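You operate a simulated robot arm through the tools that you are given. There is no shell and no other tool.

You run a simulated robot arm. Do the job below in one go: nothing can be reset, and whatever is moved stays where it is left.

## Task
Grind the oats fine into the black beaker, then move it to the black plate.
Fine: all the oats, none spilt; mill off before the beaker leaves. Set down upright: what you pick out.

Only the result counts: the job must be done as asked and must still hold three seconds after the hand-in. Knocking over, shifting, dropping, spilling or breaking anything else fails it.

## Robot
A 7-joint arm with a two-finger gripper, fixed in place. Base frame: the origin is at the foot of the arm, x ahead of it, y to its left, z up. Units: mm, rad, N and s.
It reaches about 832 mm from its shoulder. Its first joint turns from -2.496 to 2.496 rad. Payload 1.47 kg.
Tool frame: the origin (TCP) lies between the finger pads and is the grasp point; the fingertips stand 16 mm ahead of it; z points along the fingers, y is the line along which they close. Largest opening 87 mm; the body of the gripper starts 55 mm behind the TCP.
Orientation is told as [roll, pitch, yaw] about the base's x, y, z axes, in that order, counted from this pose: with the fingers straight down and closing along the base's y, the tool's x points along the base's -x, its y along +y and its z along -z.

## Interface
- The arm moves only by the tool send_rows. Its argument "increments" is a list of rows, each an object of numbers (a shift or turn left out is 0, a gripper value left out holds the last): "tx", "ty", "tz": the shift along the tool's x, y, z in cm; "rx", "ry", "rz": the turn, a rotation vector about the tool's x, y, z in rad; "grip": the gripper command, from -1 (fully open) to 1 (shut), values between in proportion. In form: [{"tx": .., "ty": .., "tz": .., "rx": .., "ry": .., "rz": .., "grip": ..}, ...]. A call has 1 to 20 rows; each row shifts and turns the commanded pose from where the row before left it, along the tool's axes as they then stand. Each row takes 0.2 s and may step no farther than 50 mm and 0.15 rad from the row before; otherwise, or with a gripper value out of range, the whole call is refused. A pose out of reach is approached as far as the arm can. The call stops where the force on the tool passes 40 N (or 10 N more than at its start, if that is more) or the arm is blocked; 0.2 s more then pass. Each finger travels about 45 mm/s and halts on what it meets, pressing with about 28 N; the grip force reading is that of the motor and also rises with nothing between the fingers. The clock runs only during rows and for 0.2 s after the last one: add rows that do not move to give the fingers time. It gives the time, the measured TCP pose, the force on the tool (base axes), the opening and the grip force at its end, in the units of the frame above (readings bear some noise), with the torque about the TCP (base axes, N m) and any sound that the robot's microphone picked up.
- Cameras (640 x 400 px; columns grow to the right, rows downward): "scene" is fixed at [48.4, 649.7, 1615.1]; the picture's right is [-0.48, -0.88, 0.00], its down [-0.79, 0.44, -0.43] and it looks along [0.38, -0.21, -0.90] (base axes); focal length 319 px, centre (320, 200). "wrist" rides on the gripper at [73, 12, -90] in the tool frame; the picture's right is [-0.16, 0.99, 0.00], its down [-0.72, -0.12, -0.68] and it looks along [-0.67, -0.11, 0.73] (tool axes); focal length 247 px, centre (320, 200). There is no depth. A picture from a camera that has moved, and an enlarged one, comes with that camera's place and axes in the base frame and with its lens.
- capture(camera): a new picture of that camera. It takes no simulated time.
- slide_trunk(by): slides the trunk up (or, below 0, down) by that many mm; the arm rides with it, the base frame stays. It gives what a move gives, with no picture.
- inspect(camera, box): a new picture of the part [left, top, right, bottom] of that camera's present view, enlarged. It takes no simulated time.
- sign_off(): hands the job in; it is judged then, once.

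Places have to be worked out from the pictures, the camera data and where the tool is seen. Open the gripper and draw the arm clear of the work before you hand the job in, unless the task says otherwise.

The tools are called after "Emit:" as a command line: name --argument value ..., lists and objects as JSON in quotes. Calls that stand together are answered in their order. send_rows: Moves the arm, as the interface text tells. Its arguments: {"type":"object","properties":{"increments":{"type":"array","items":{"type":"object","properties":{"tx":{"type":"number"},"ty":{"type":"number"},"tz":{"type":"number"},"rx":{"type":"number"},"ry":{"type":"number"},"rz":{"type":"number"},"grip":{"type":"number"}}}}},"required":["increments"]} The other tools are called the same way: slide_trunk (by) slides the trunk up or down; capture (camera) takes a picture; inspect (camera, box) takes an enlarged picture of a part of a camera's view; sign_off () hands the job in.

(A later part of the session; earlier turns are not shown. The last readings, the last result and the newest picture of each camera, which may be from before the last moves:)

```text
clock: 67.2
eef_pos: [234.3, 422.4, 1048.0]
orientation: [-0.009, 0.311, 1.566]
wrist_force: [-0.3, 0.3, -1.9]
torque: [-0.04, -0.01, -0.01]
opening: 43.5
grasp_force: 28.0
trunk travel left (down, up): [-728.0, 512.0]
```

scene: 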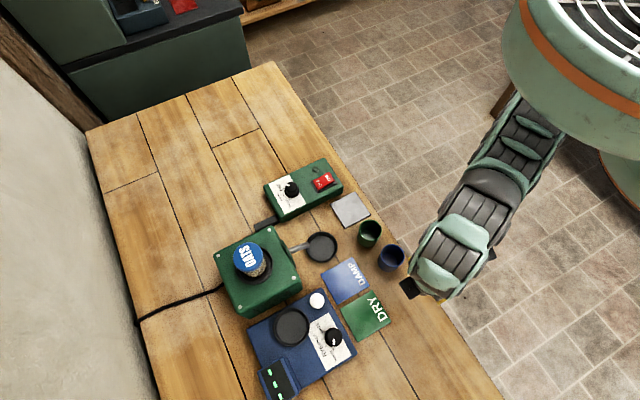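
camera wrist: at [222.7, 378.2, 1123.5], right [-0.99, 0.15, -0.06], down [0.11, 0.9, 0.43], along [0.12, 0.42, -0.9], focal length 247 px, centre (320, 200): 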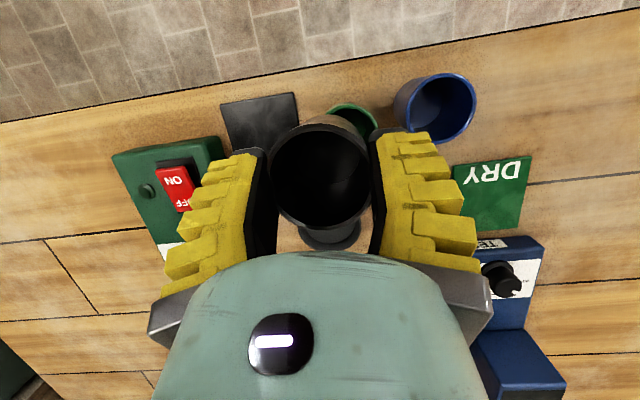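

I lower the trunk 60 mm more, then start turning the hand toward yaw 0 while moving over the plate.

Emit:
slide_trunk --by -60

Emit:
send_rows --increments '[{"ty": -1, "rz": 0.143, "rx": -0.0458}, {"ty": -1, "rz": 0.143, "rx": -0.0458}, {"ty": -1, "rz": 0.143, "rx": -0.0458}, {"ty": -1, "rz": 0.143, "rx": -0.0458}, {"ty": -1, "rz": 0.143, "rx": -0.0458}, {}]'

Emit:
capture --camera "wrist"

```text
clock: 68.2
eef_pos: [232.5, 422.8, 987.9]
orientation: [-0.01, 0.31, 1.565]
wrist_force: [-0.2, 0.8, -1.6]
torque: [-0.03, -0.02, -0.02]
opening: 43.7
grasp_force: 28.4
trunk travel left (down, up): [-668.0, 572.0]
```

```text
clock: 69.6
eef_pos: [280.3, 407.4, 987.4]
orientation: [-0.007, 0.304, 0.812]
wrist_force: [-1.1, 0.4, -1.7]
torque: [-0.03, -0.01, 0.0]
opening: 43.3
grasp_force: 27.8
trunk travel left (down, up): [-668.0, 572.0]
```

```text
taken
camera wrist: at [242.5, 384.3, 1095.5], right [-0.61, 0.79, -0.05], down [0.7, 0.57, 0.43], along [0.37, 0.23, -0.9], focal length 247 px, centre (320, 200)
```

wrist: 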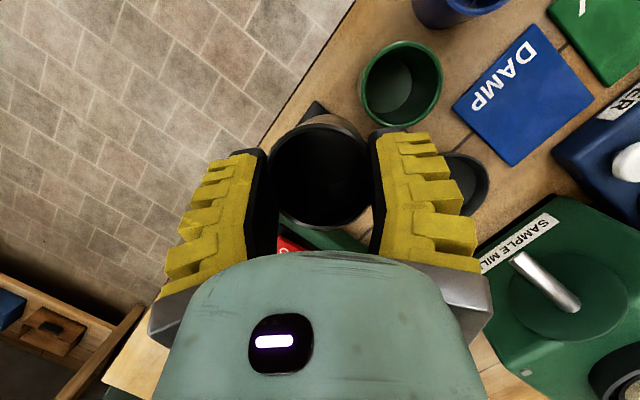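

It works. I finish the turn to near yaw 0 above the plate.

Emit:
send_rows --increments '[{"ty": 0.3, "rz": 0.143, "rx": -0.0458}, {"ty": 0.3, "rz": 0.143, "rx": -0.0458}, {"ty": 0.3, "rz": 0.143, "rx": -0.0458}, {"ty": 0.3, "rz": 0.143, "rx": -0.0458}, {"ty": 0.3, "rz": 0.143, "rx": -0.0458}, {}]'

Emit:
capture --camera "wrist"

Emit:
capture --camera "scene"

```text
clock: 71.0
eef_pos: [273.2, 419.5, 988.2]
orientation: [0.0, 0.302, 0.062]
wrist_force: [-0.1, -0.4, -1.2]
torque: [0.01, -0.01, -0.04]
opening: 43.2
grasp_force: 27.9
trunk travel left (down, up): [-668.0, 572.0]
```

```text
taken
camera wrist: at [229.1, 428.6, 1095.7], right [0.09, 0.99, -0.05], down [0.9, -0.06, 0.44], along [0.43, -0.08, -0.9], focal length 247 px, centre (320, 200)
```

wrist: 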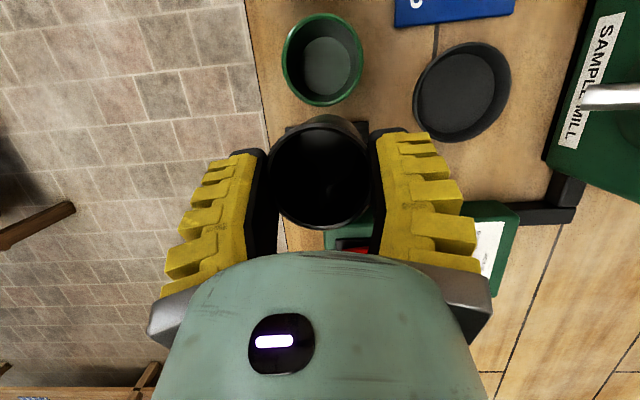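

```text
taken
```

scene: 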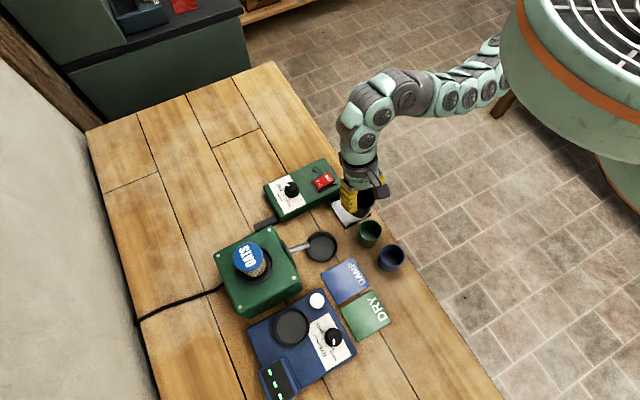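

I'm over the plate with yaw≈0. I move 32 mm outward to its centre and start down.

Emit:
send_rows --increments '[{"tx": -1.5, "tz": -0.48}, {"tx": -1.55, "tz": -0.49}, {"tx": -0.6, "tz": 1.9}, {"tx": -0.6, "tz": 1.9}, {}]'

Emit:
capture --camera "wrist"

Emit:
inspect --camera "scene" --box '[310, 170, 406, 230]'

```text
clock: 72.2
eef_pos: [305.8, 421.7, 947.5]
orientation: [-0.002, 0.302, 0.066]
wrist_force: [0.1, 0.4, -1.6]
torque: [-0.01, -0.03, 0.03]
opening: 43.1
grasp_force: 28.2
trunk travel left (down, up): [-668.0, 572.0]
```

```text
taken
camera wrist: at [262.0, 430.3, 1055.7], right [0.08, 1.0, -0.05], down [0.9, -0.05, 0.43], along [0.43, -0.08, -0.9], focal length 247 px, centre (320, 200)
```

wrist: 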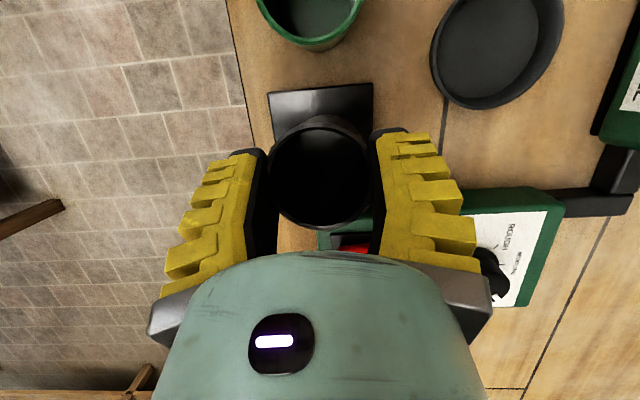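

```text
6.67 times, centred on (358, 200) of scene
camera zoom: at [48.4, 649.7, 1615.1], right [-0.48, -0.88, 0.0], down [-0.79, 0.44, -0.43], along [0.38, -0.21, -0.9], focal length 2128 px, centre (67, 200)
```

zoom: 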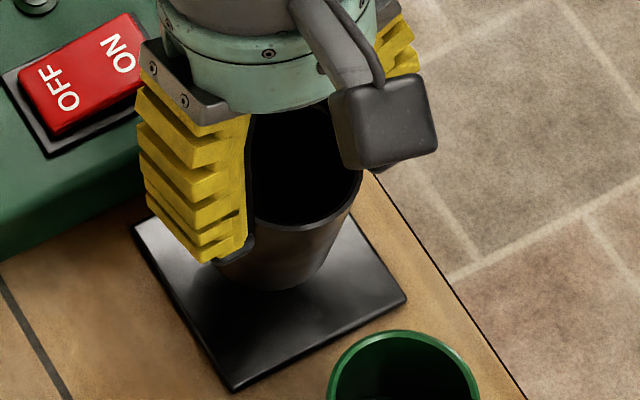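

The beaker is about 23 mm above the plate and looks upright. I lower it gently until contact shows.

Emit:
send_rows --increments '[{"tx": -0.3, "tz": 0.95}, {"tx": -0.15, "tz": 0.48}, {}]'

Emit:
send_rows --increments '[{"tx": -0.06, "tz": 0.19}, {"tx": -0.06, "tz": 0.19}, {}]'

Emit:
send_rows --increments '[{"tx": -0.045, "tz": 0.14}, {"tx": -0.045, "tz": 0.14}, {}]'

Emit:
inspect --camera "scene" --box '[310, 170, 406, 230]'

```text
clock: 73.0
eef_pos: [303.7, 421.1, 932.4]
orientation: [-0.003, 0.304, 0.066]
wrist_force: [-0.1, -0.6, -0.4]
torque: [0.0, -0.01, 0.04]
opening: 42.7
grasp_force: 27.6
trunk travel left (down, up): [-668.0, 572.0]
```

```text
clock: 73.8
eef_pos: [305.0, 420.6, 929.3]
orientation: [-0.001, 0.301, 0.065]
wrist_force: [0.4, -0.3, -1.5]
torque: [0.02, 0.0, 0.02]
opening: 42.9
grasp_force: 28.2
trunk travel left (down, up): [-668.0, 572.0]
```

```text
clock: 74.6
eef_pos: [304.7, 420.8, 926.4]
orientation: [-0.001, 0.3, 0.066]
wrist_force: [0.8, -0.7, -0.8]
torque: [-0.01, 0.0, -0.01]
opening: 42.7
grasp_force: 28.0
trunk travel left (down, up): [-668.0, 572.0]
```

```text
6.67 times, centred on (358, 200) of scene
camera zoom: at [48.4, 649.7, 1615.1], right [-0.48, -0.88, 0.0], down [-0.79, 0.44, -0.43], along [0.38, -0.21, -0.9], focal length 2128 px, centre (67, 200)
```

zoom: 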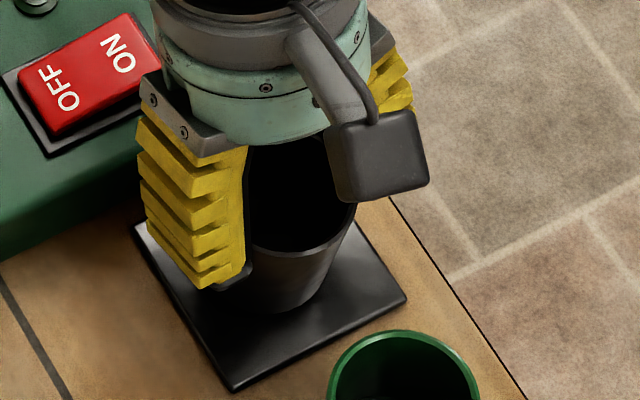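

No contact yet, so I keep lowering in small steps.

Emit:
send_rows --increments '[{"tx": -0.045, "tz": 0.14}, {"tx": -0.045, "tz": 0.14}, {}]'

Emit:
send_rows --increments '[{"tx": -0.03, "tz": 0.1}, {"tx": -0.03, "tz": 0.1}, {}]'

Emit:
inspect --camera "scene" --box '[310, 170, 406, 230]'

Emit:
inspect --camera "wrist" --box '[240, 60, 400, 250]'

```text
clock: 75.4
eef_pos: [303.6, 420.6, 923.7]
orientation: [-0.002, 0.303, 0.067]
wrist_force: [-0.2, -0.5, -1.6]
torque: [0.01, -0.02, 0.01]
opening: 42.8
grasp_force: 27.9
trunk travel left (down, up): [-668.0, 572.0]
```

```text
clock: 76.2
eef_pos: [304.1, 421.2, 920.5]
orientation: [-0.001, 0.304, 0.066]
wrist_force: [0.6, -0.4, -1.5]
torque: [0.02, 0.0, 0.0]
opening: 42.8
grasp_force: 27.8
trunk travel left (down, up): [-668.0, 572.0]
```

```text
6.67 times, centred on (358, 200) of scene
camera zoom: at [48.4, 649.7, 1615.1], right [-0.48, -0.88, 0.0], down [-0.79, 0.44, -0.43], along [0.38, -0.21, -0.9], focal length 2128 px, centre (67, 200)
```

zoom: 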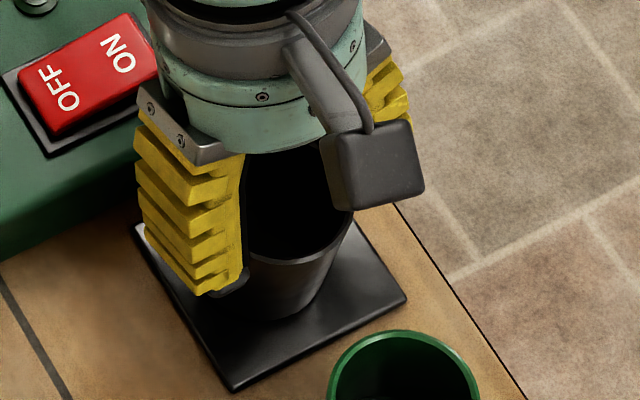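

```text
2.11 times, centred on (320, 155) of wrist
camera zoom: at [261.1, 430.6, 1029.3], right [0.08, 1.0, -0.05], down [0.9, -0.05, 0.43], along [0.43, -0.08, -0.9], focal length 520 px, centre (320, 295)
```

zoom: 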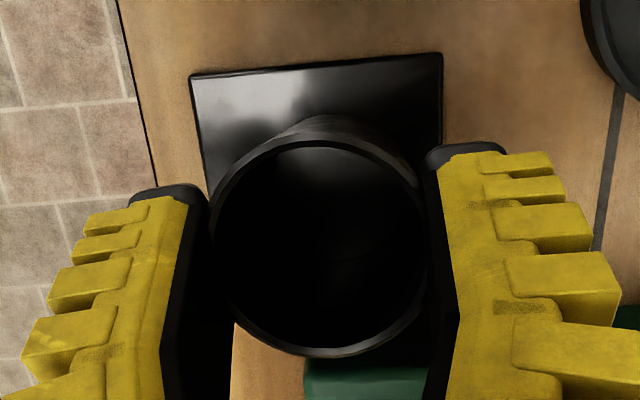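

There is still no contact. I continue in 1 mm steps.

Emit:
send_rows --increments '[{"tx": -0.03, "tz": 0.1}, {"tx": -0.03, "tz": 0.1}, {}]'

Emit:
send_rows --increments '[{"tx": -0.03, "tz": 0.1}, {"tx": -0.03, "tz": 0.1}, {}]'

Emit:
inspect --camera "scene" --box '[310, 170, 406, 230]'

```text
clock: 77.0
eef_pos: [304.0, 422.8, 917.8]
orientation: [-0.001, 0.3, 0.066]
wrist_force: [-0.3, -0.3, -1.4]
torque: [0.03, 0.0, 0.0]
opening: 42.7
grasp_force: 27.8
trunk travel left (down, up): [-668.0, 572.0]
```

```text
clock: 77.8
eef_pos: [304.4, 423.5, 917.9]
orientation: [0.0, 0.303, 0.068]
wrist_force: [-1.5, -1.3, 8.2]
torque: [-0.29, 0.12, 0.01]
opening: 42.7
grasp_force: 27.9
trunk travel left (down, up): [-668.0, 572.0]
```

```text
6.67 times, centred on (358, 200) of scene
camera zoom: at [48.4, 649.7, 1615.1], right [-0.48, -0.88, 0.0], down [-0.79, 0.44, -0.43], along [0.38, -0.21, -0.9], focal length 2128 px, centre (67, 200)
```

zoom: 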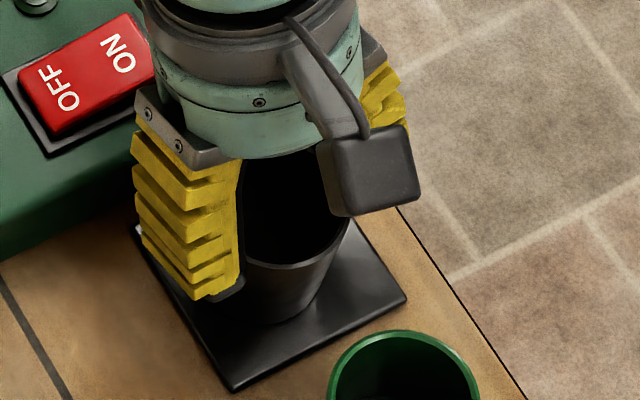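

Contact is felt (≈9 N) and the beaker is standing on the plate. I open the fingers a little, gradually.

Emit:
send_rows --increments '[{"grip": 0.05}, {"grip": 0.0}, {"grip": -0.1}, {"grip": -0.2}, {"grip": -0.3}, {"grip": -0.3}]'

Emit:
capture --camera "wrist"

Emit:
inspect --camera "scene" --box '[310, 170, 406, 230]'

```text
clock: 79.2
eef_pos: [304.0, 421.9, 916.7]
orientation: [-0.001, 0.302, 0.066]
wrist_force: [0.5, -0.7, -0.2]
torque: [-0.01, -0.02, 0.0]
opening: 61.6
grasp_force: 3.5
trunk travel left (down, up): [-668.0, 572.0]
```

```text
taken
camera wrist: at [261.2, 430.7, 1024.7], right [0.08, 1.0, -0.05], down [0.9, -0.06, 0.43], along [0.43, -0.08, -0.9], focal length 247 px, centre (320, 200)
```

wrist: 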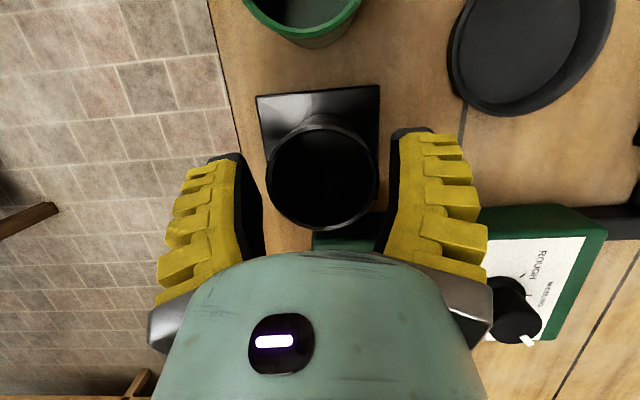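

```text
6.67 times, centred on (358, 200) of scene
camera zoom: at [48.4, 649.7, 1615.1], right [-0.48, -0.88, 0.0], down [-0.79, 0.44, -0.43], along [0.38, -0.21, -0.9], focal length 2128 px, centre (67, 200)
```

zoom: 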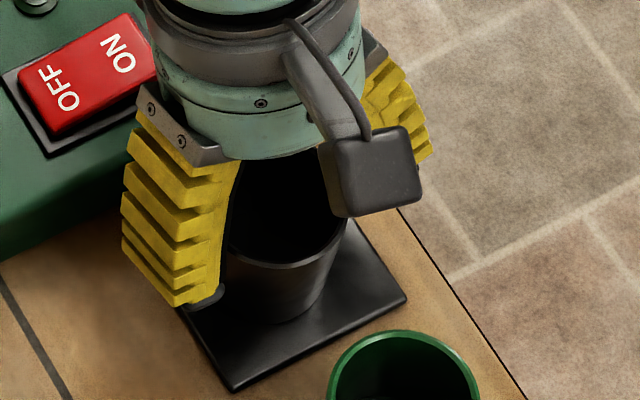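

The beaker stands upright on the plate and is free. I rise 55 mm and re-tilt the hand to about 0.25 rad outward for a deeper regrasp.

Emit:
send_rows --increments '[{"tx": 0.3, "tz": -0.95}, {"tx": 0.6, "tz": -1.9}, {"tx": 0.75, "tz": -2.4}, {"ry": -0.11}, {"ry": -0.11}, {"ry": -0.11}, {"ry": -0.11}, {"ry": -0.11}, {}]'

Emit:
capture --camera "wrist"

Emit:
inspect --camera "scene" --box '[310, 170, 406, 230]'

```text
clock: 81.2
eef_pos: [303.2, 424.5, 971.7]
orientation: [-0.001, -0.25, 0.069]
wrist_force: [-0.4, 0.3, 0.6]
torque: [0.01, -0.01, -0.01]
opening: 61.3
grasp_force: 3.5
trunk travel left (down, up): [-668.0, 572.0]
```

```text
taken
camera wrist: at [210.7, 427.9, 1041.6], right [0.09, 1.0, 0.04], down [0.54, -0.08, 0.84], along [0.84, -0.05, -0.54], focal length 247 px, centre (320, 200)
```

wrist: 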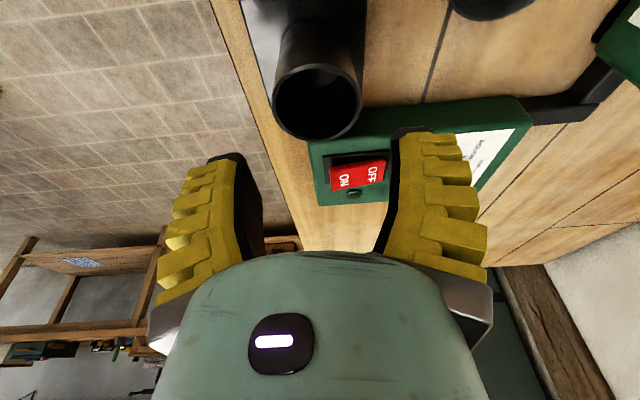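

```text
6.67 times, centred on (358, 200) of scene
camera zoom: at [48.4, 649.7, 1615.1], right [-0.48, -0.88, 0.0], down [-0.79, 0.44, -0.43], along [0.38, -0.21, -0.9], focal length 2128 px, centre (67, 200)
```

zoom: 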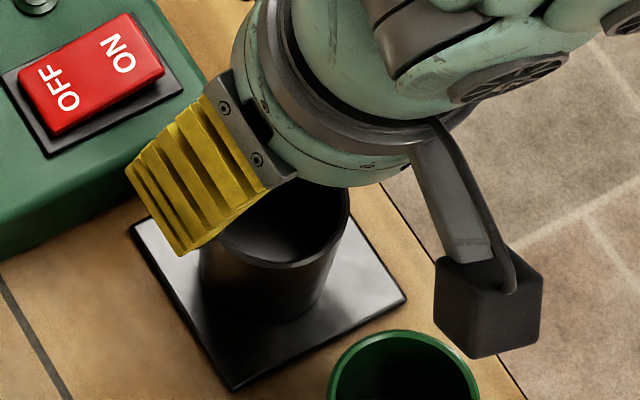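

The tilt is reached and the beaker stands on the plate. I zoom in to locate its rim for the regrasp.

Emit:
inspect --camera "wrist" --box '[236, 10, 396, 150]'

```text
2.86 times, centred on (316, 80) of wrist
camera zoom: at [210.7, 427.9, 1041.6], right [0.09, 1.0, 0.04], down [0.54, -0.08, 0.84], along [0.84, -0.05, -0.54], focal length 706 px, centre (331, 543)
```

zoom: 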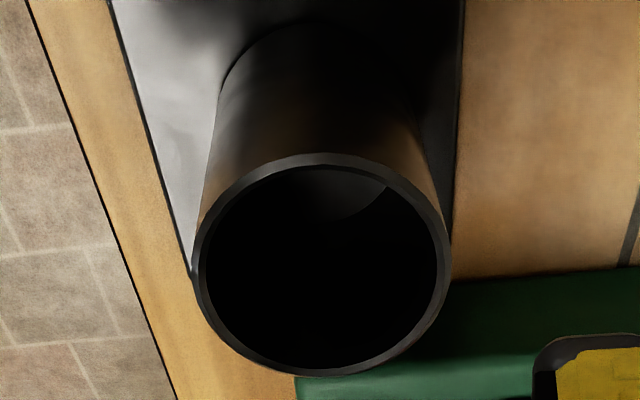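

The beaker rim is at about (307.5, 423.3, 912). I descend around it to TCP z≈900, pausing for a check on the way.

Emit:
send_rows --increments '[{"tx": 0.365, "ty": -0.043, "tz": 1.757}, {"tx": 0.365, "ty": -0.043, "tz": 1.757}, {"tx": 0.183, "ty": -0.043, "tz": 0.88}, {}]'

Emit:
capture --camera "wrist"

```text
clock: 82.2
eef_pos: [305.6, 421.1, 928.8]
orientation: [0.0, -0.248, 0.068]
wrist_force: [1.2, 0.3, -0.6]
torque: [0.01, 0.0, -0.01]
opening: 61.5
grasp_force: 3.4
trunk travel left (down, up): [-668.0, 572.0]
```

```text
taken
camera wrist: at [212.4, 426.0, 998.9], right [0.09, 1.0, 0.04], down [0.54, -0.08, 0.84], along [0.84, -0.05, -0.55], focal length 247 px, centre (320, 200)
```

wrist: 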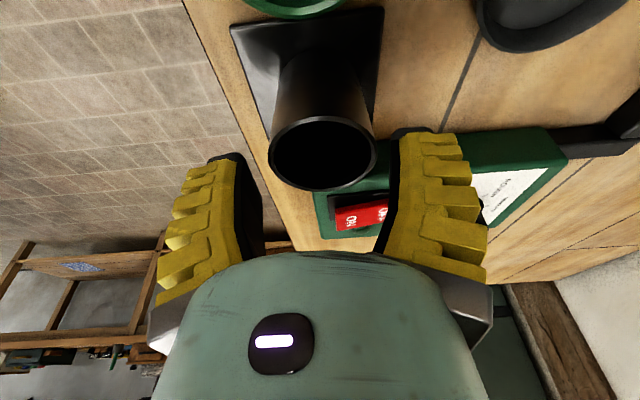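

Nearly centred (beaker ~1.5 mm to +y). I go down the rest, then close and hold.

Emit:
send_rows --increments '[{"tx": 0.31, "ty": 0.1, "tz": 1.4}, {"tx": 0.31, "tz": 1.4}, {}]'

Emit:
capture --camera "wrist"

Emit:
inspect --camera "scene" --box '[310, 170, 406, 230]'

```text
clock: 83.0
eef_pos: [307.1, 420.4, 898.9]
orientation: [0.001, -0.248, 0.069]
wrist_force: [-0.5, 1.0, -0.4]
torque: [0.0, 0.0, 0.02]
opening: 61.4
grasp_force: 3.4
trunk travel left (down, up): [-668.0, 572.0]
```

```text
taken
camera wrist: at [213.9, 426.1, 969.1], right [0.09, 1.0, 0.04], down [0.54, -0.08, 0.84], along [0.84, -0.05, -0.55], focal length 247 px, centre (320, 200)
```

wrist: 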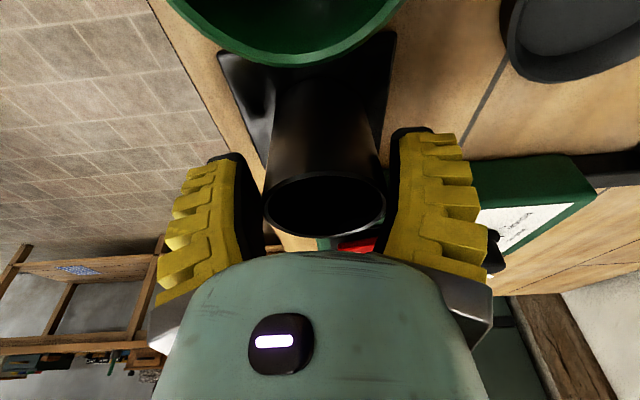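

```text
6.67 times, centred on (358, 200) of scene
camera zoom: at [48.4, 649.7, 1615.1], right [-0.48, -0.88, 0.0], down [-0.79, 0.44, -0.43], along [0.38, -0.21, -0.9], focal length 2128 px, centre (67, 200)
```

zoom: 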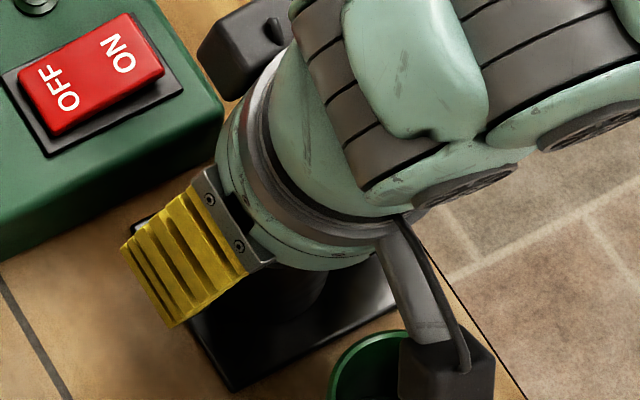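

There is no contact. I shift 2 mm to centre and close.

Emit:
send_rows --increments '[{"ty": 0.2}, {"grip": 0.1}, {"grip": 0.4}, {"grip": 1}, {"grip": 1}, {"grip": 1}]'

Emit:
capture --camera "wrist"

```text
clock: 84.4
eef_pos: [306.7, 423.4, 899.2]
orientation: [-0.002, -0.249, 0.068]
wrist_force: [-0.2, 0.3, 2.3]
torque: [-0.03, 0.09, 0.02]
opening: 47.7
grasp_force: 27.6
trunk travel left (down, up): [-668.0, 572.0]
```

```text
taken
camera wrist: at [213.1, 428.2, 969.3], right [0.09, 1.0, 0.04], down [0.54, -0.08, 0.84], along [0.84, -0.05, -0.55], focal length 247 px, centre (320, 200)
```

wrist: 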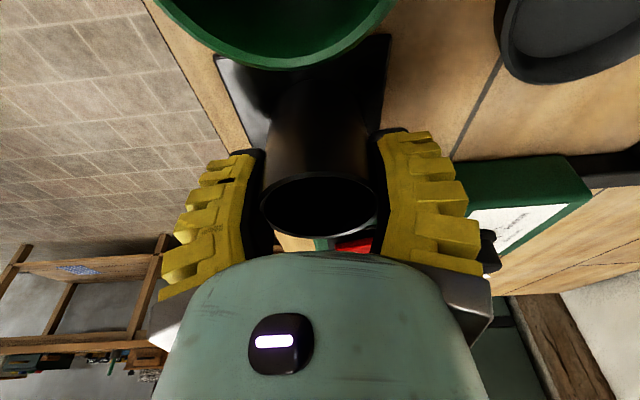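

The regrasp is firm and deeper than before. I lift 60 mm and turn the hand to yaw 90° while moving toward the tray.

Emit:
send_rows --increments '[{"tx": -0.25, "tz": -0.97}, {"tx": -0.6, "tz": -2.4}, {"tx": -0.63, "tz": -2.44}, {}]'

Emit:
inspect --camera "scene" --box '[310, 170, 406, 230]'

Emit:
send_rows --increments '[{"tx": -0.7, "rz": -0.1453, "rx": -0.0371}, {"tx": -0.3, "ty": 0.7, "rz": -0.1453, "rx": -0.0371}, {"ty": 0.7, "rz": -0.1453, "rx": -0.0371}, {"ty": 0.7, "rz": -0.1453, "rx": -0.0371}, {"ty": 0.7, "rz": -0.1453, "rx": -0.0371}, {}]'

Emit:
capture --camera "wrist"

```text
clock: 85.4
eef_pos: [306.8, 424.6, 958.6]
orientation: [-0.002, -0.248, 0.068]
wrist_force: [0.2, -0.6, -1.6]
torque: [0.01, 0.02, 0.01]
opening: 47.7
grasp_force: 27.7
trunk travel left (down, up): [-668.0, 572.0]
```

```text
6.67 times, centred on (358, 200) of scene
camera zoom: at [48.4, 649.7, 1615.1], right [-0.48, -0.88, 0.0], down [-0.79, 0.44, -0.43], along [0.38, -0.21, -0.9], focal length 2128 px, centre (67, 200)
```

zoom: 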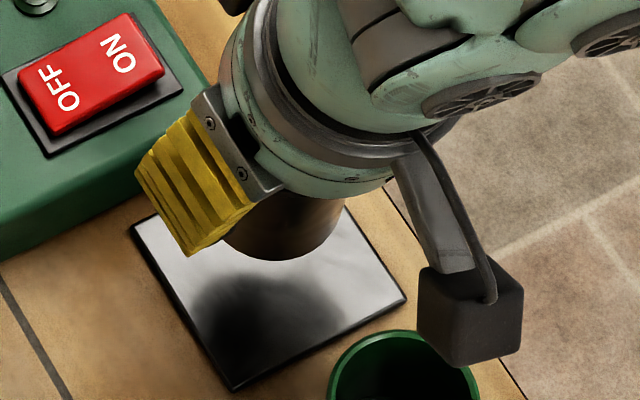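

```text
clock: 86.8
eef_pos: [306.0, 449.9, 960.2]
orientation: [0.0, -0.247, 0.819]
wrist_force: [0.0, -0.6, -1.5]
torque: [0.02, 0.03, -0.02]
opening: 47.5
grasp_force: 27.6
trunk travel left (down, up): [-668.0, 572.0]
```

```text
taken
camera wrist: at [233.5, 390.4, 1030.2], right [-0.62, 0.79, 0.04], down [0.45, 0.31, 0.84], along [0.65, 0.53, -0.55], focal length 247 px, centre (320, 200)
```

wrist: 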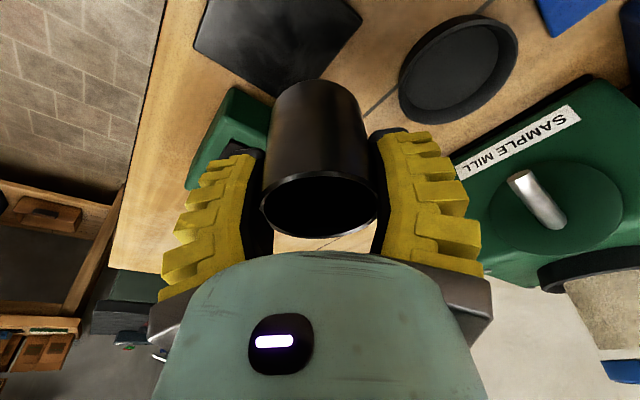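

All good and the plate is unmoved. I finish the turn to yaw 90°.

Emit:
send_rows --increments '[{"ty": 0.5, "rz": -0.1453, "rx": -0.0371}, {"ty": 0.5, "tx": -0.4, "rz": -0.1453, "rx": -0.0371}, {"ty": 0.5, "tx": -0.4, "rz": -0.1453, "rx": -0.0371}, {"ty": 0.5, "tx": -0.4, "rz": -0.1453, "rx": -0.0371}, {"ty": 0.5, "tx": -0.4, "rz": -0.1453, "rx": -0.0371}, {}]'

Emit:
capture --camera "wrist"

Emit:
capture --camera "scene"

```text
clock: 88.2
eef_pos: [288.2, 475.4, 966.8]
orientation: [0.003, -0.249, 1.57]
wrist_force: [-1.0, -0.5, -1.5]
torque: [-0.01, 0.02, -0.02]
opening: 47.7
grasp_force: 27.7
trunk travel left (down, up): [-668.0, 572.0]
```

```text
taken
camera wrist: at [276.9, 381.4, 1035.9], right [-0.99, 0.15, 0.04], down [0.12, 0.53, 0.84], along [0.11, 0.83, -0.54], focal length 247 px, centre (320, 200)
```

wrist: 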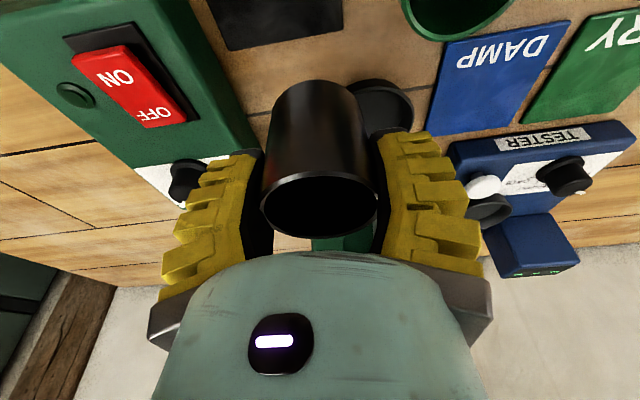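

```text
taken
```

scene: 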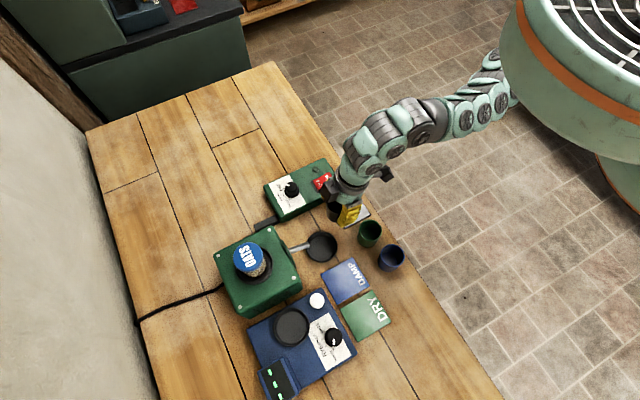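

Everything is in order. I lower the trunk 30 mm for reach, then shift to x≈250 in front of the tray.

Emit:
slide_trunk --by -30

Emit:
send_rows --increments '[{"ty": 1.9, "tx": -0.5, "tz": 0.13}, {"ty": 1.9, "tx": -0.5, "tz": 0.13}, {}]'

Emit:
capture --camera "wrist"

```text
clock: 88.9
eef_pos: [288.3, 474.5, 936.9]
orientation: [0.0, -0.251, 1.568]
wrist_force: [-0.5, -0.2, -1.1]
torque: [-0.01, 0.01, 0.0]
opening: 47.3
grasp_force: 28.2
trunk travel left (down, up): [-638.0, 602.0]
```

```text
clock: 89.7
eef_pos: [249.1, 484.3, 936.7]
orientation: [0.003, -0.246, 1.566]
wrist_force: [0.3, 0.4, -1.3]
torque: [0.02, -0.01, 0.03]
opening: 47.6
grasp_force: 28.4
trunk travel left (down, up): [-638.0, 602.0]
```

```text
taken
camera wrist: at [237.5, 390.6, 1005.8], right [-0.99, 0.16, 0.04], down [0.12, 0.53, 0.84], along [0.11, 0.83, -0.55], focal length 247 px, centre (320, 200)
```

wrist: 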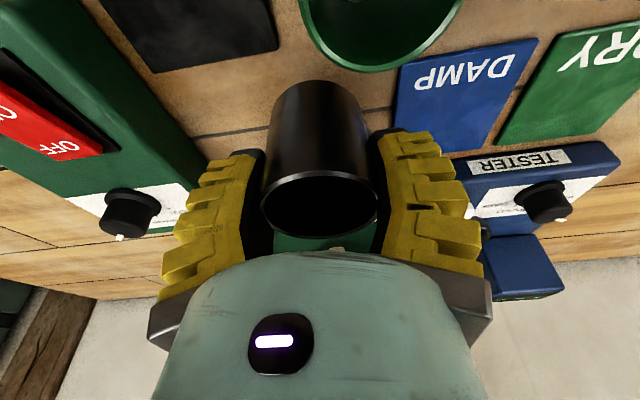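

I descend to about z 914 and advance under the spout line in small steps.

Emit:
send_rows --increments '[{"tx": 0.27, "tz": 1.07}, {"tx": 0.27, "tz": 1.07}, {"tx": -1.5, "tz": 0.38}, {"tx": -1.5, "tz": 0.38}, {"tx": -1.0, "tz": 0.26}, {}]'

Emit:
capture --camera "wrist"

Emit:
inspect --camera "wrist" --box '[220, 30, 420, 155]'

Emit:
inspect --camera "scene" --box '[280, 210, 360, 260]'

```text
clock: 91.1
eef_pos: [249.3, 526.3, 913.9]
orientation: [0.003, -0.247, 1.568]
wrist_force: [0.4, 0.3, -1.6]
torque: [0.0, 0.02, 0.03]
opening: 47.3
grasp_force: 28.0
trunk travel left (down, up): [-638.0, 602.0]
```

```text
taken
camera wrist: at [238.8, 433.0, 984.0], right [-0.99, 0.16, 0.04], down [0.12, 0.53, 0.84], along [0.11, 0.83, -0.55], focal length 247 px, centre (320, 200)
```

wrist: 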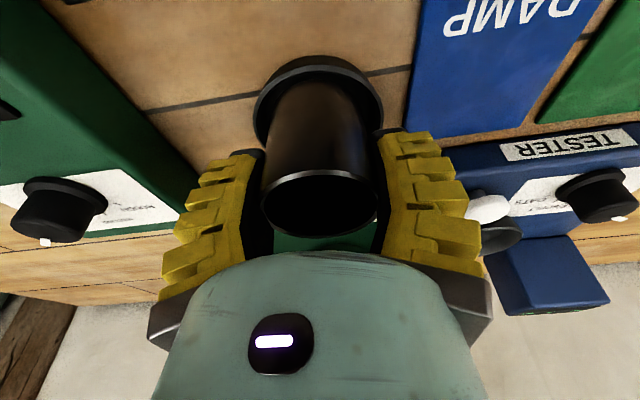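

```text
3.20 times, centred on (320, 92) of wrist
camera zoom: at [238.8, 433.0, 984.0], right [-0.99, 0.16, 0.04], down [0.12, 0.53, 0.84], along [0.11, 0.83, -0.55], focal length 790 px, centre (320, 544)
```

zoom: 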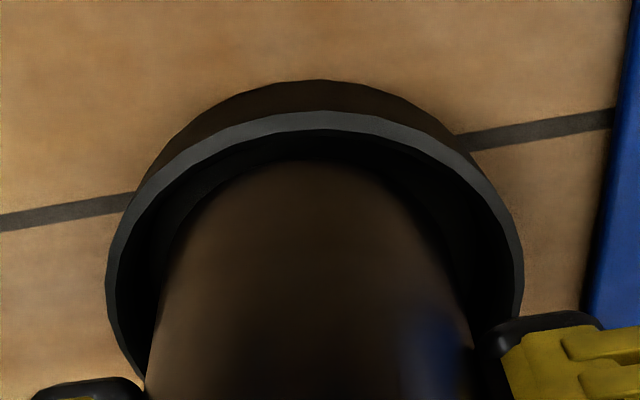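

```text
8.00 times, centred on (320, 235) of scene
camera zoom: at [48.4, 649.7, 1615.1], right [-0.48, -0.88, 0.0], down [-0.79, 0.44, -0.43], along [0.38, -0.21, -0.9], focal length 2554 px, centre (320, -80)
```

zoom: 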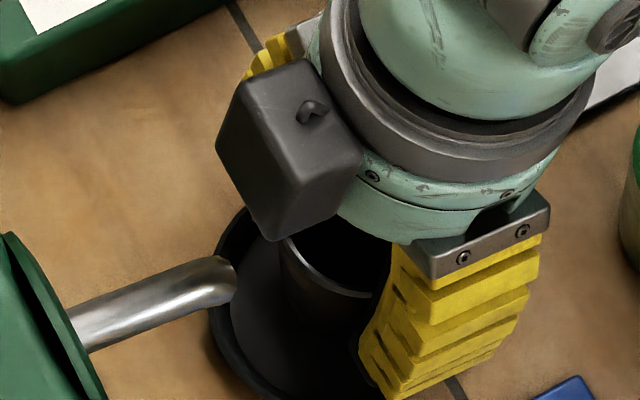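

The beaker base is about 8 mm short of the tray centre in y and 1 mm off in x. I correct that while 3 mm lower, just above the tray rim.

Emit:
send_rows --increments '[{"tx": 0.05, "ty": 0.1, "tz": 0.2}, {"tx": -0.4, "tz": 0.1}, {"tx": -0.4, "tz": 0.1}, {}]'

Emit:
inspect --camera "wrist" --box '[220, 30, 420, 155]'

Emit:
inspect --camera "scene" --box '[280, 210, 360, 260]'

```text
clock: 92.1
eef_pos: [249.1, 535.5, 911.4]
orientation: [0.002, -0.248, 1.568]
wrist_force: [-0.2, 0.7, -2.1]
torque: [0.01, -0.01, 0.0]
opening: 47.4
grasp_force: 27.9
trunk travel left (down, up): [-638.0, 602.0]
```

```text
3.20 times, centred on (320, 92) of wrist
camera zoom: at [237.3, 442.1, 981.3], right [-0.99, 0.16, 0.04], down [0.12, 0.53, 0.84], along [0.11, 0.83, -0.55], focal length 790 px, centre (320, 544)
```

zoom: 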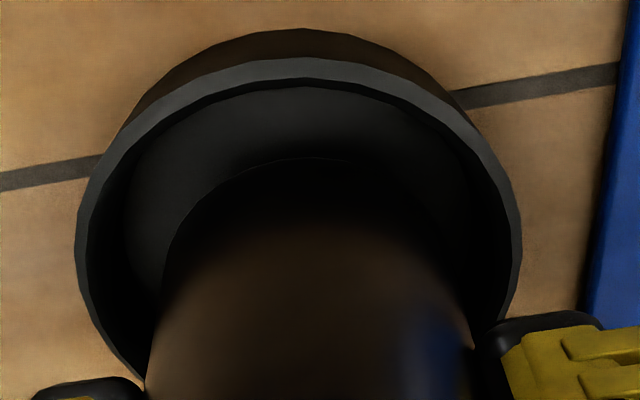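

```text
8.00 times, centred on (320, 235) of scene
camera zoom: at [48.4, 649.7, 1615.1], right [-0.48, -0.88, 0.0], down [-0.79, 0.44, -0.43], along [0.38, -0.21, -0.9], focal length 2554 px, centre (320, -80)
```

zoom: 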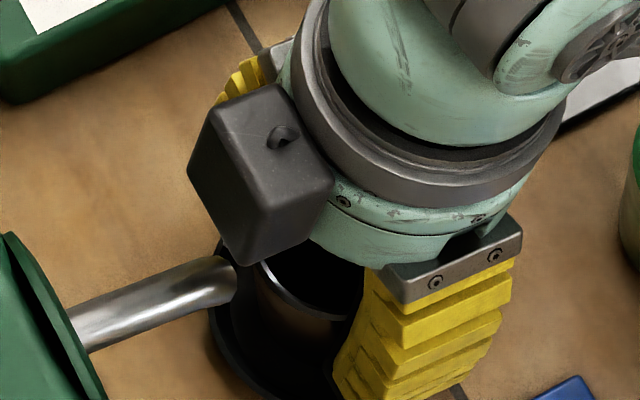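

In y the base is now centred (≈534). I check the x alignment more closely around the base.

Emit:
inspect --camera "wrist" --box '[236, 40, 396, 140]'

Emit:
capture --camera "wrist"

```text
4.00 times, centred on (316, 90) of wrist
camera zoom: at [237.3, 442.1, 981.3], right [-0.99, 0.16, 0.04], down [0.12, 0.53, 0.84], along [0.11, 0.83, -0.55], focal length 988 px, centre (336, 640)
```

zoom: 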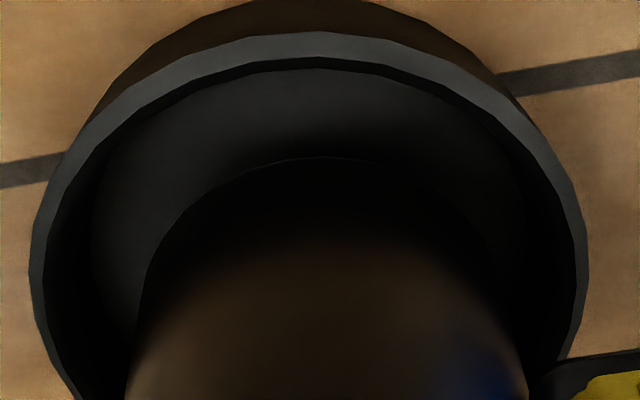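

```text
taken
camera wrist: at [237.3, 442.1, 981.3], right [-0.99, 0.16, 0.04], down [0.12, 0.53, 0.84], along [0.11, 0.83, -0.55], focal length 247 px, centre (320, 200)
```

wrist: 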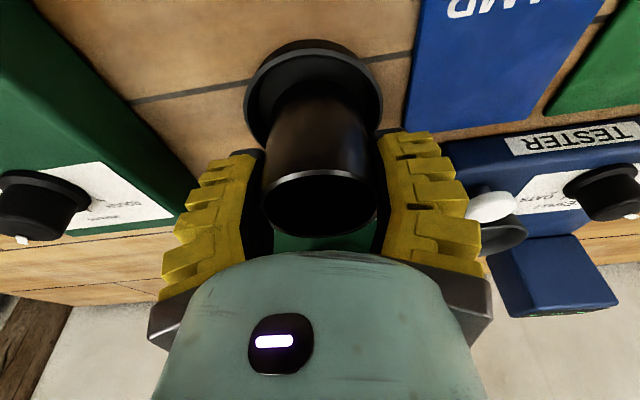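

The beaker sits about 2 mm toward −x of the tray's centre. I shift it +2 mm in x and lower gently.

Emit:
send_rows --increments '[{"ty": -0.2}, {"tx": 0.05, "tz": 0.19}, {"tx": 0.05, "tz": 0.19}, {}]'

Emit:
inspect --camera "wrist" --box '[236, 40, 396, 140]'

Emit:
send_rows --increments '[{"tx": 0.05, "tz": 0.19}, {"tx": 0.05, "tz": 0.19}, {}]'

Emit:
inspect --camera "wrist" --box '[236, 40, 396, 140]'

```text
clock: 93.1
eef_pos: [250.4, 533.4, 908.4]
orientation: [0.002, -0.247, 1.567]
wrist_force: [-0.3, 0.0, -0.2]
torque: [0.01, 0.02, -0.02]
opening: 47.5
grasp_force: 28.1
trunk travel left (down, up): [-638.0, 602.0]
```

```text
4.00 times, centred on (316, 90) of wrist
camera zoom: at [239.4, 441.0, 977.1], right [-0.99, 0.16, 0.04], down [0.12, 0.53, 0.84], along [0.11, 0.83, -0.55], focal length 988 px, centre (336, 640)
```

zoom: 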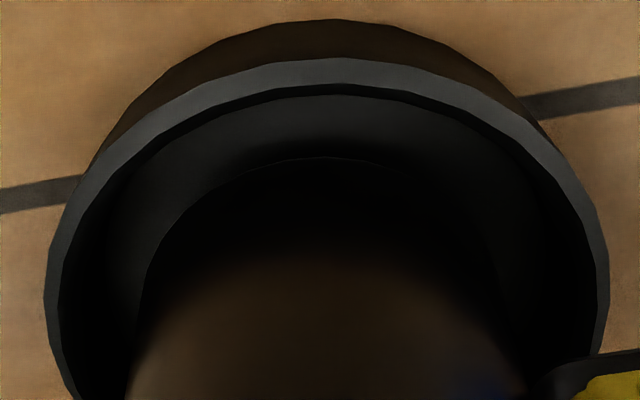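

```text
clock: 93.9
eef_pos: [251.8, 535.3, 904.1]
orientation: [0.002, -0.248, 1.568]
wrist_force: [1.1, 0.2, -1.4]
torque: [-0.01, -0.01, 0.0]
opening: 47.6
grasp_force: 27.5
trunk travel left (down, up): [-638.0, 602.0]
```

```text
4.00 times, centred on (316, 90) of wrist
camera zoom: at [240.2, 441.5, 973.6], right [-0.99, 0.16, 0.04], down [0.12, 0.53, 0.84], along [0.11, 0.83, -0.55], focal length 988 px, centre (336, 640)
```

zoom: 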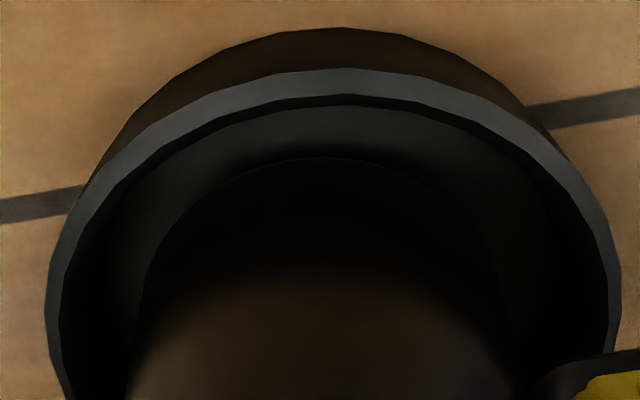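

It is well centred. I keep lowering in small steps until contact.

Emit:
send_rows --increments '[{"tx": 0.037, "tz": 0.145}, {"tx": 0.037, "tz": 0.145}, {}]'

Emit:
send_rows --increments '[{"tx": 0.025, "tz": 0.097}, {"tx": 0.025, "tz": 0.097}, {}]'

Emit:
inspect --camera "wrist" --box '[236, 40, 396, 140]'

```text
clock: 94.7
eef_pos: [251.2, 534.9, 900.4]
orientation: [0.002, -0.248, 1.567]
wrist_force: [0.7, 0.1, -0.7]
torque: [0.03, 0.0, -0.02]
opening: 47.4
grasp_force: 27.8
trunk travel left (down, up): [-638.0, 602.0]
```

```text
clock: 95.5
eef_pos: [251.8, 536.1, 899.7]
orientation: [0.002, -0.248, 1.567]
wrist_force: [0.1, -2.6, 10.7]
torque: [-0.42, -0.02, 0.0]
opening: 47.7
grasp_force: 28.2
trunk travel left (down, up): [-638.0, 602.0]
```

```text
4.00 times, centred on (316, 90) of wrist
camera zoom: at [239.0, 442.4, 969.1], right [-0.99, 0.16, 0.04], down [0.12, 0.53, 0.84], along [0.11, 0.83, -0.54], focal length 988 px, centre (336, 640)
```

zoom: 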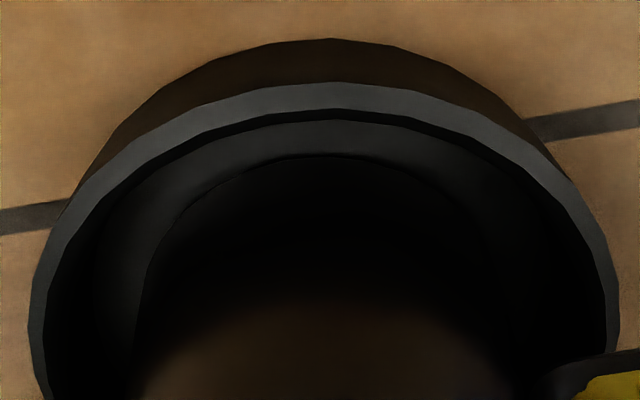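

Contact is felt (≈12 N) at about the expected floor height. I release the beaker gradually.

Emit:
send_rows --increments '[{"grip": 0.05}, {"grip": -0.05}, {"grip": -0.15}, {"grip": -0.25}, {"grip": -0.32}, {"grip": -0.32}]'

Emit:
capture --camera "wrist"

Emit:
inspect --camera "wrist" --box '[236, 40, 396, 140]'

Emit:
inspect --camera "scene" --box '[280, 210, 360, 260]'

```text
clock: 96.9
eef_pos: [251.4, 534.7, 899.3]
orientation: [0.001, -0.251, 1.568]
wrist_force: [-0.4, 1.0, -0.4]
torque: [-0.01, -0.01, -0.05]
opening: 62.4
grasp_force: 3.0
trunk travel left (down, up): [-638.0, 602.0]
```

```text
taken
camera wrist: at [238.8, 441.9, 968.3], right [-0.99, 0.16, 0.04], down [0.12, 0.53, 0.84], along [0.11, 0.83, -0.55], focal length 247 px, centre (320, 200)
```

wrist: 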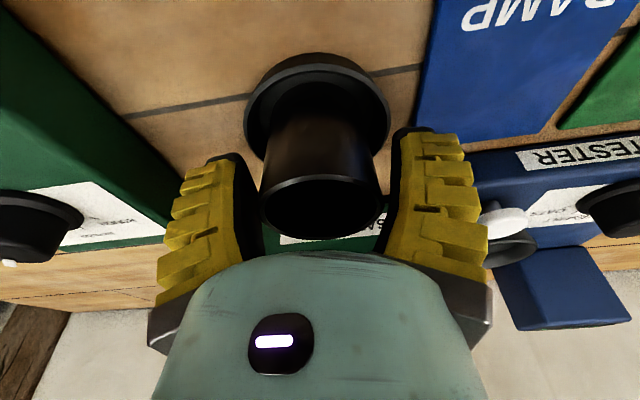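

```text
4.00 times, centred on (316, 90) of wrist
camera zoom: at [238.8, 441.9, 968.3], right [-0.99, 0.16, 0.04], down [0.12, 0.53, 0.84], along [0.11, 0.83, -0.55], focal length 988 px, centre (336, 640)
```

zoom: 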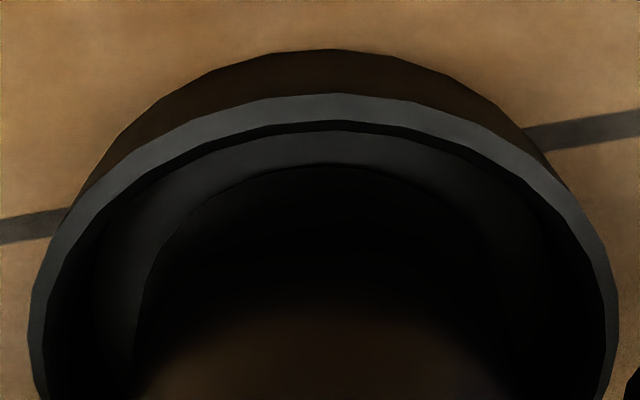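

```text
8.00 times, centred on (320, 235) of scene
camera zoom: at [48.4, 649.7, 1615.1], right [-0.48, -0.88, 0.0], down [-0.79, 0.44, -0.43], along [0.38, -0.21, -0.9], focal length 2554 px, centre (320, -80)
```

zoom: 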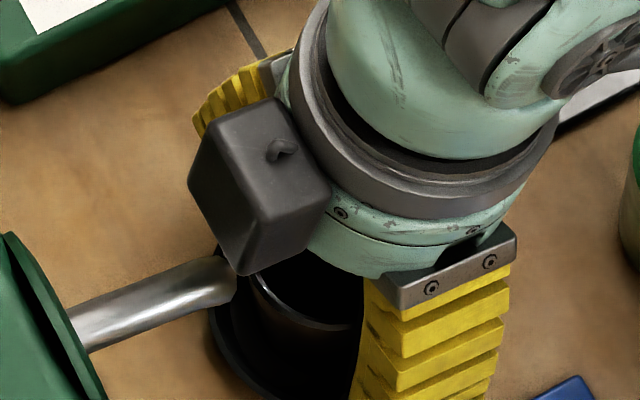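

The beaker is released and standing in the tray. I retreat backward and up, then look.

Emit:
send_rows --increments '[{"tz": -1.0, "tx": 0.3}, {"tz": -2.0, "tx": 1.0}, {"tz": -2.0, "tx": 1.5}, {"tz": -2.0, "tx": 1.5}, {}]'

Emit:
capture --camera "wrist"

Emit:
inspect --camera "scene" --box '[280, 210, 360, 260]'

```text
clock: 98.1
eef_pos: [252.4, 475.5, 956.7]
orientation: [0.003, -0.25, 1.567]
wrist_force: [-0.3, 0.3, -0.1]
torque: [0.0, -0.01, 0.0]
opening: 62.1
grasp_force: 3.1
trunk travel left (down, up): [-638.0, 602.0]
```

```text
taken
camera wrist: at [241.7, 382.9, 1026.4], right [-0.99, 0.16, 0.04], down [0.12, 0.53, 0.84], along [0.11, 0.83, -0.54], focal length 247 px, centre (320, 200)
```

wrist: 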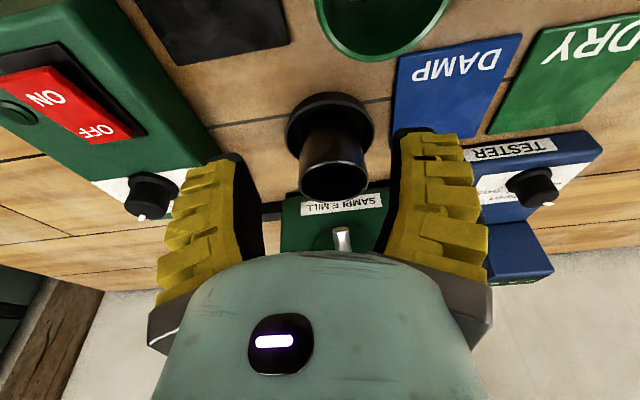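

```text
8.00 times, centred on (320, 235) of scene
camera zoom: at [48.4, 649.7, 1615.1], right [-0.48, -0.88, 0.0], down [-0.79, 0.44, -0.43], along [0.38, -0.21, -0.9], focal length 2554 px, centre (320, -80)
```

zoom: 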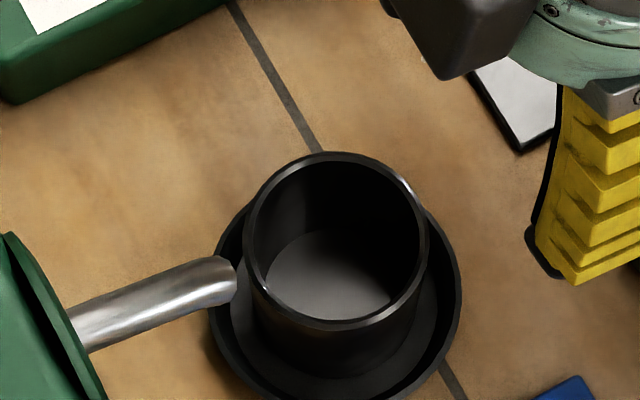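

The beaker stands squarely in the tray with the spout mouth at its edge. Now I close the fingers and move above the ON end of the rocker, which spans y≈427–476 at x≈390.

Emit:
send_rows --increments '[{"tz": -1.0, "grip": 1}, {"ty": -3.45, "tx": 0.78, "tz": -0.2}, {"ty": -3.45, "tx": 0.78, "tz": -0.2}, {"ty": -3.45, "tx": 0.78, "tz": -0.2}, {"ty": -3.45, "tx": 0.78, "tz": -0.2}, {}]'

Emit:
capture --camera "wrist"

Emit:
inspect --camera "scene" --box '[280, 150, 360, 200]'

```text
clock: 99.5
eef_pos: [389.9, 439.0, 965.9]
orientation: [0.002, -0.25, 1.568]
wrist_force: [0.8, -0.1, 1.1]
torque: [-0.03, -0.02, -0.02]
opening: 0.0
grasp_force: 27.7
trunk travel left (down, up): [-638.0, 602.0]
```

```text
taken
camera wrist: at [377.9, 347.3, 1036.6], right [-0.99, 0.16, 0.04], down [0.12, 0.53, 0.84], along [0.11, 0.83, -0.55], focal length 247 px, centre (320, 200)
```

wrist: 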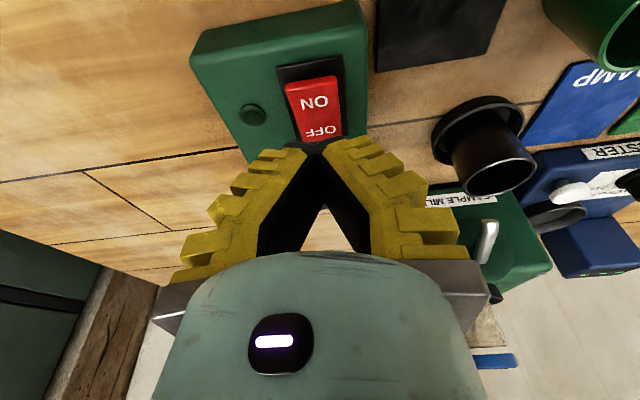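

```text
8.00 times, centred on (320, 175) of scene
camera zoom: at [48.4, 649.7, 1615.1], right [-0.48, -0.88, 0.0], down [-0.79, 0.44, -0.43], along [0.38, -0.21, -0.9], focal length 2554 px, centre (320, 400)
```

zoom: 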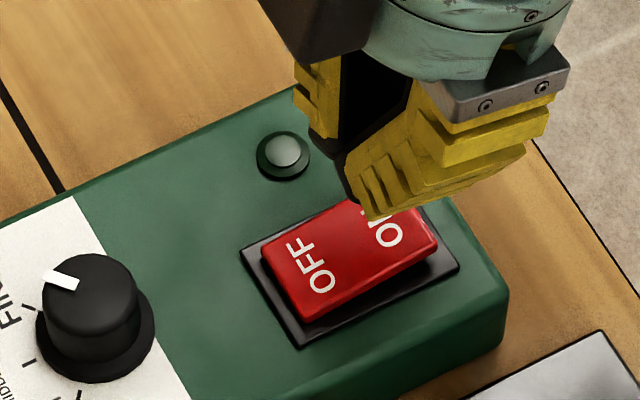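

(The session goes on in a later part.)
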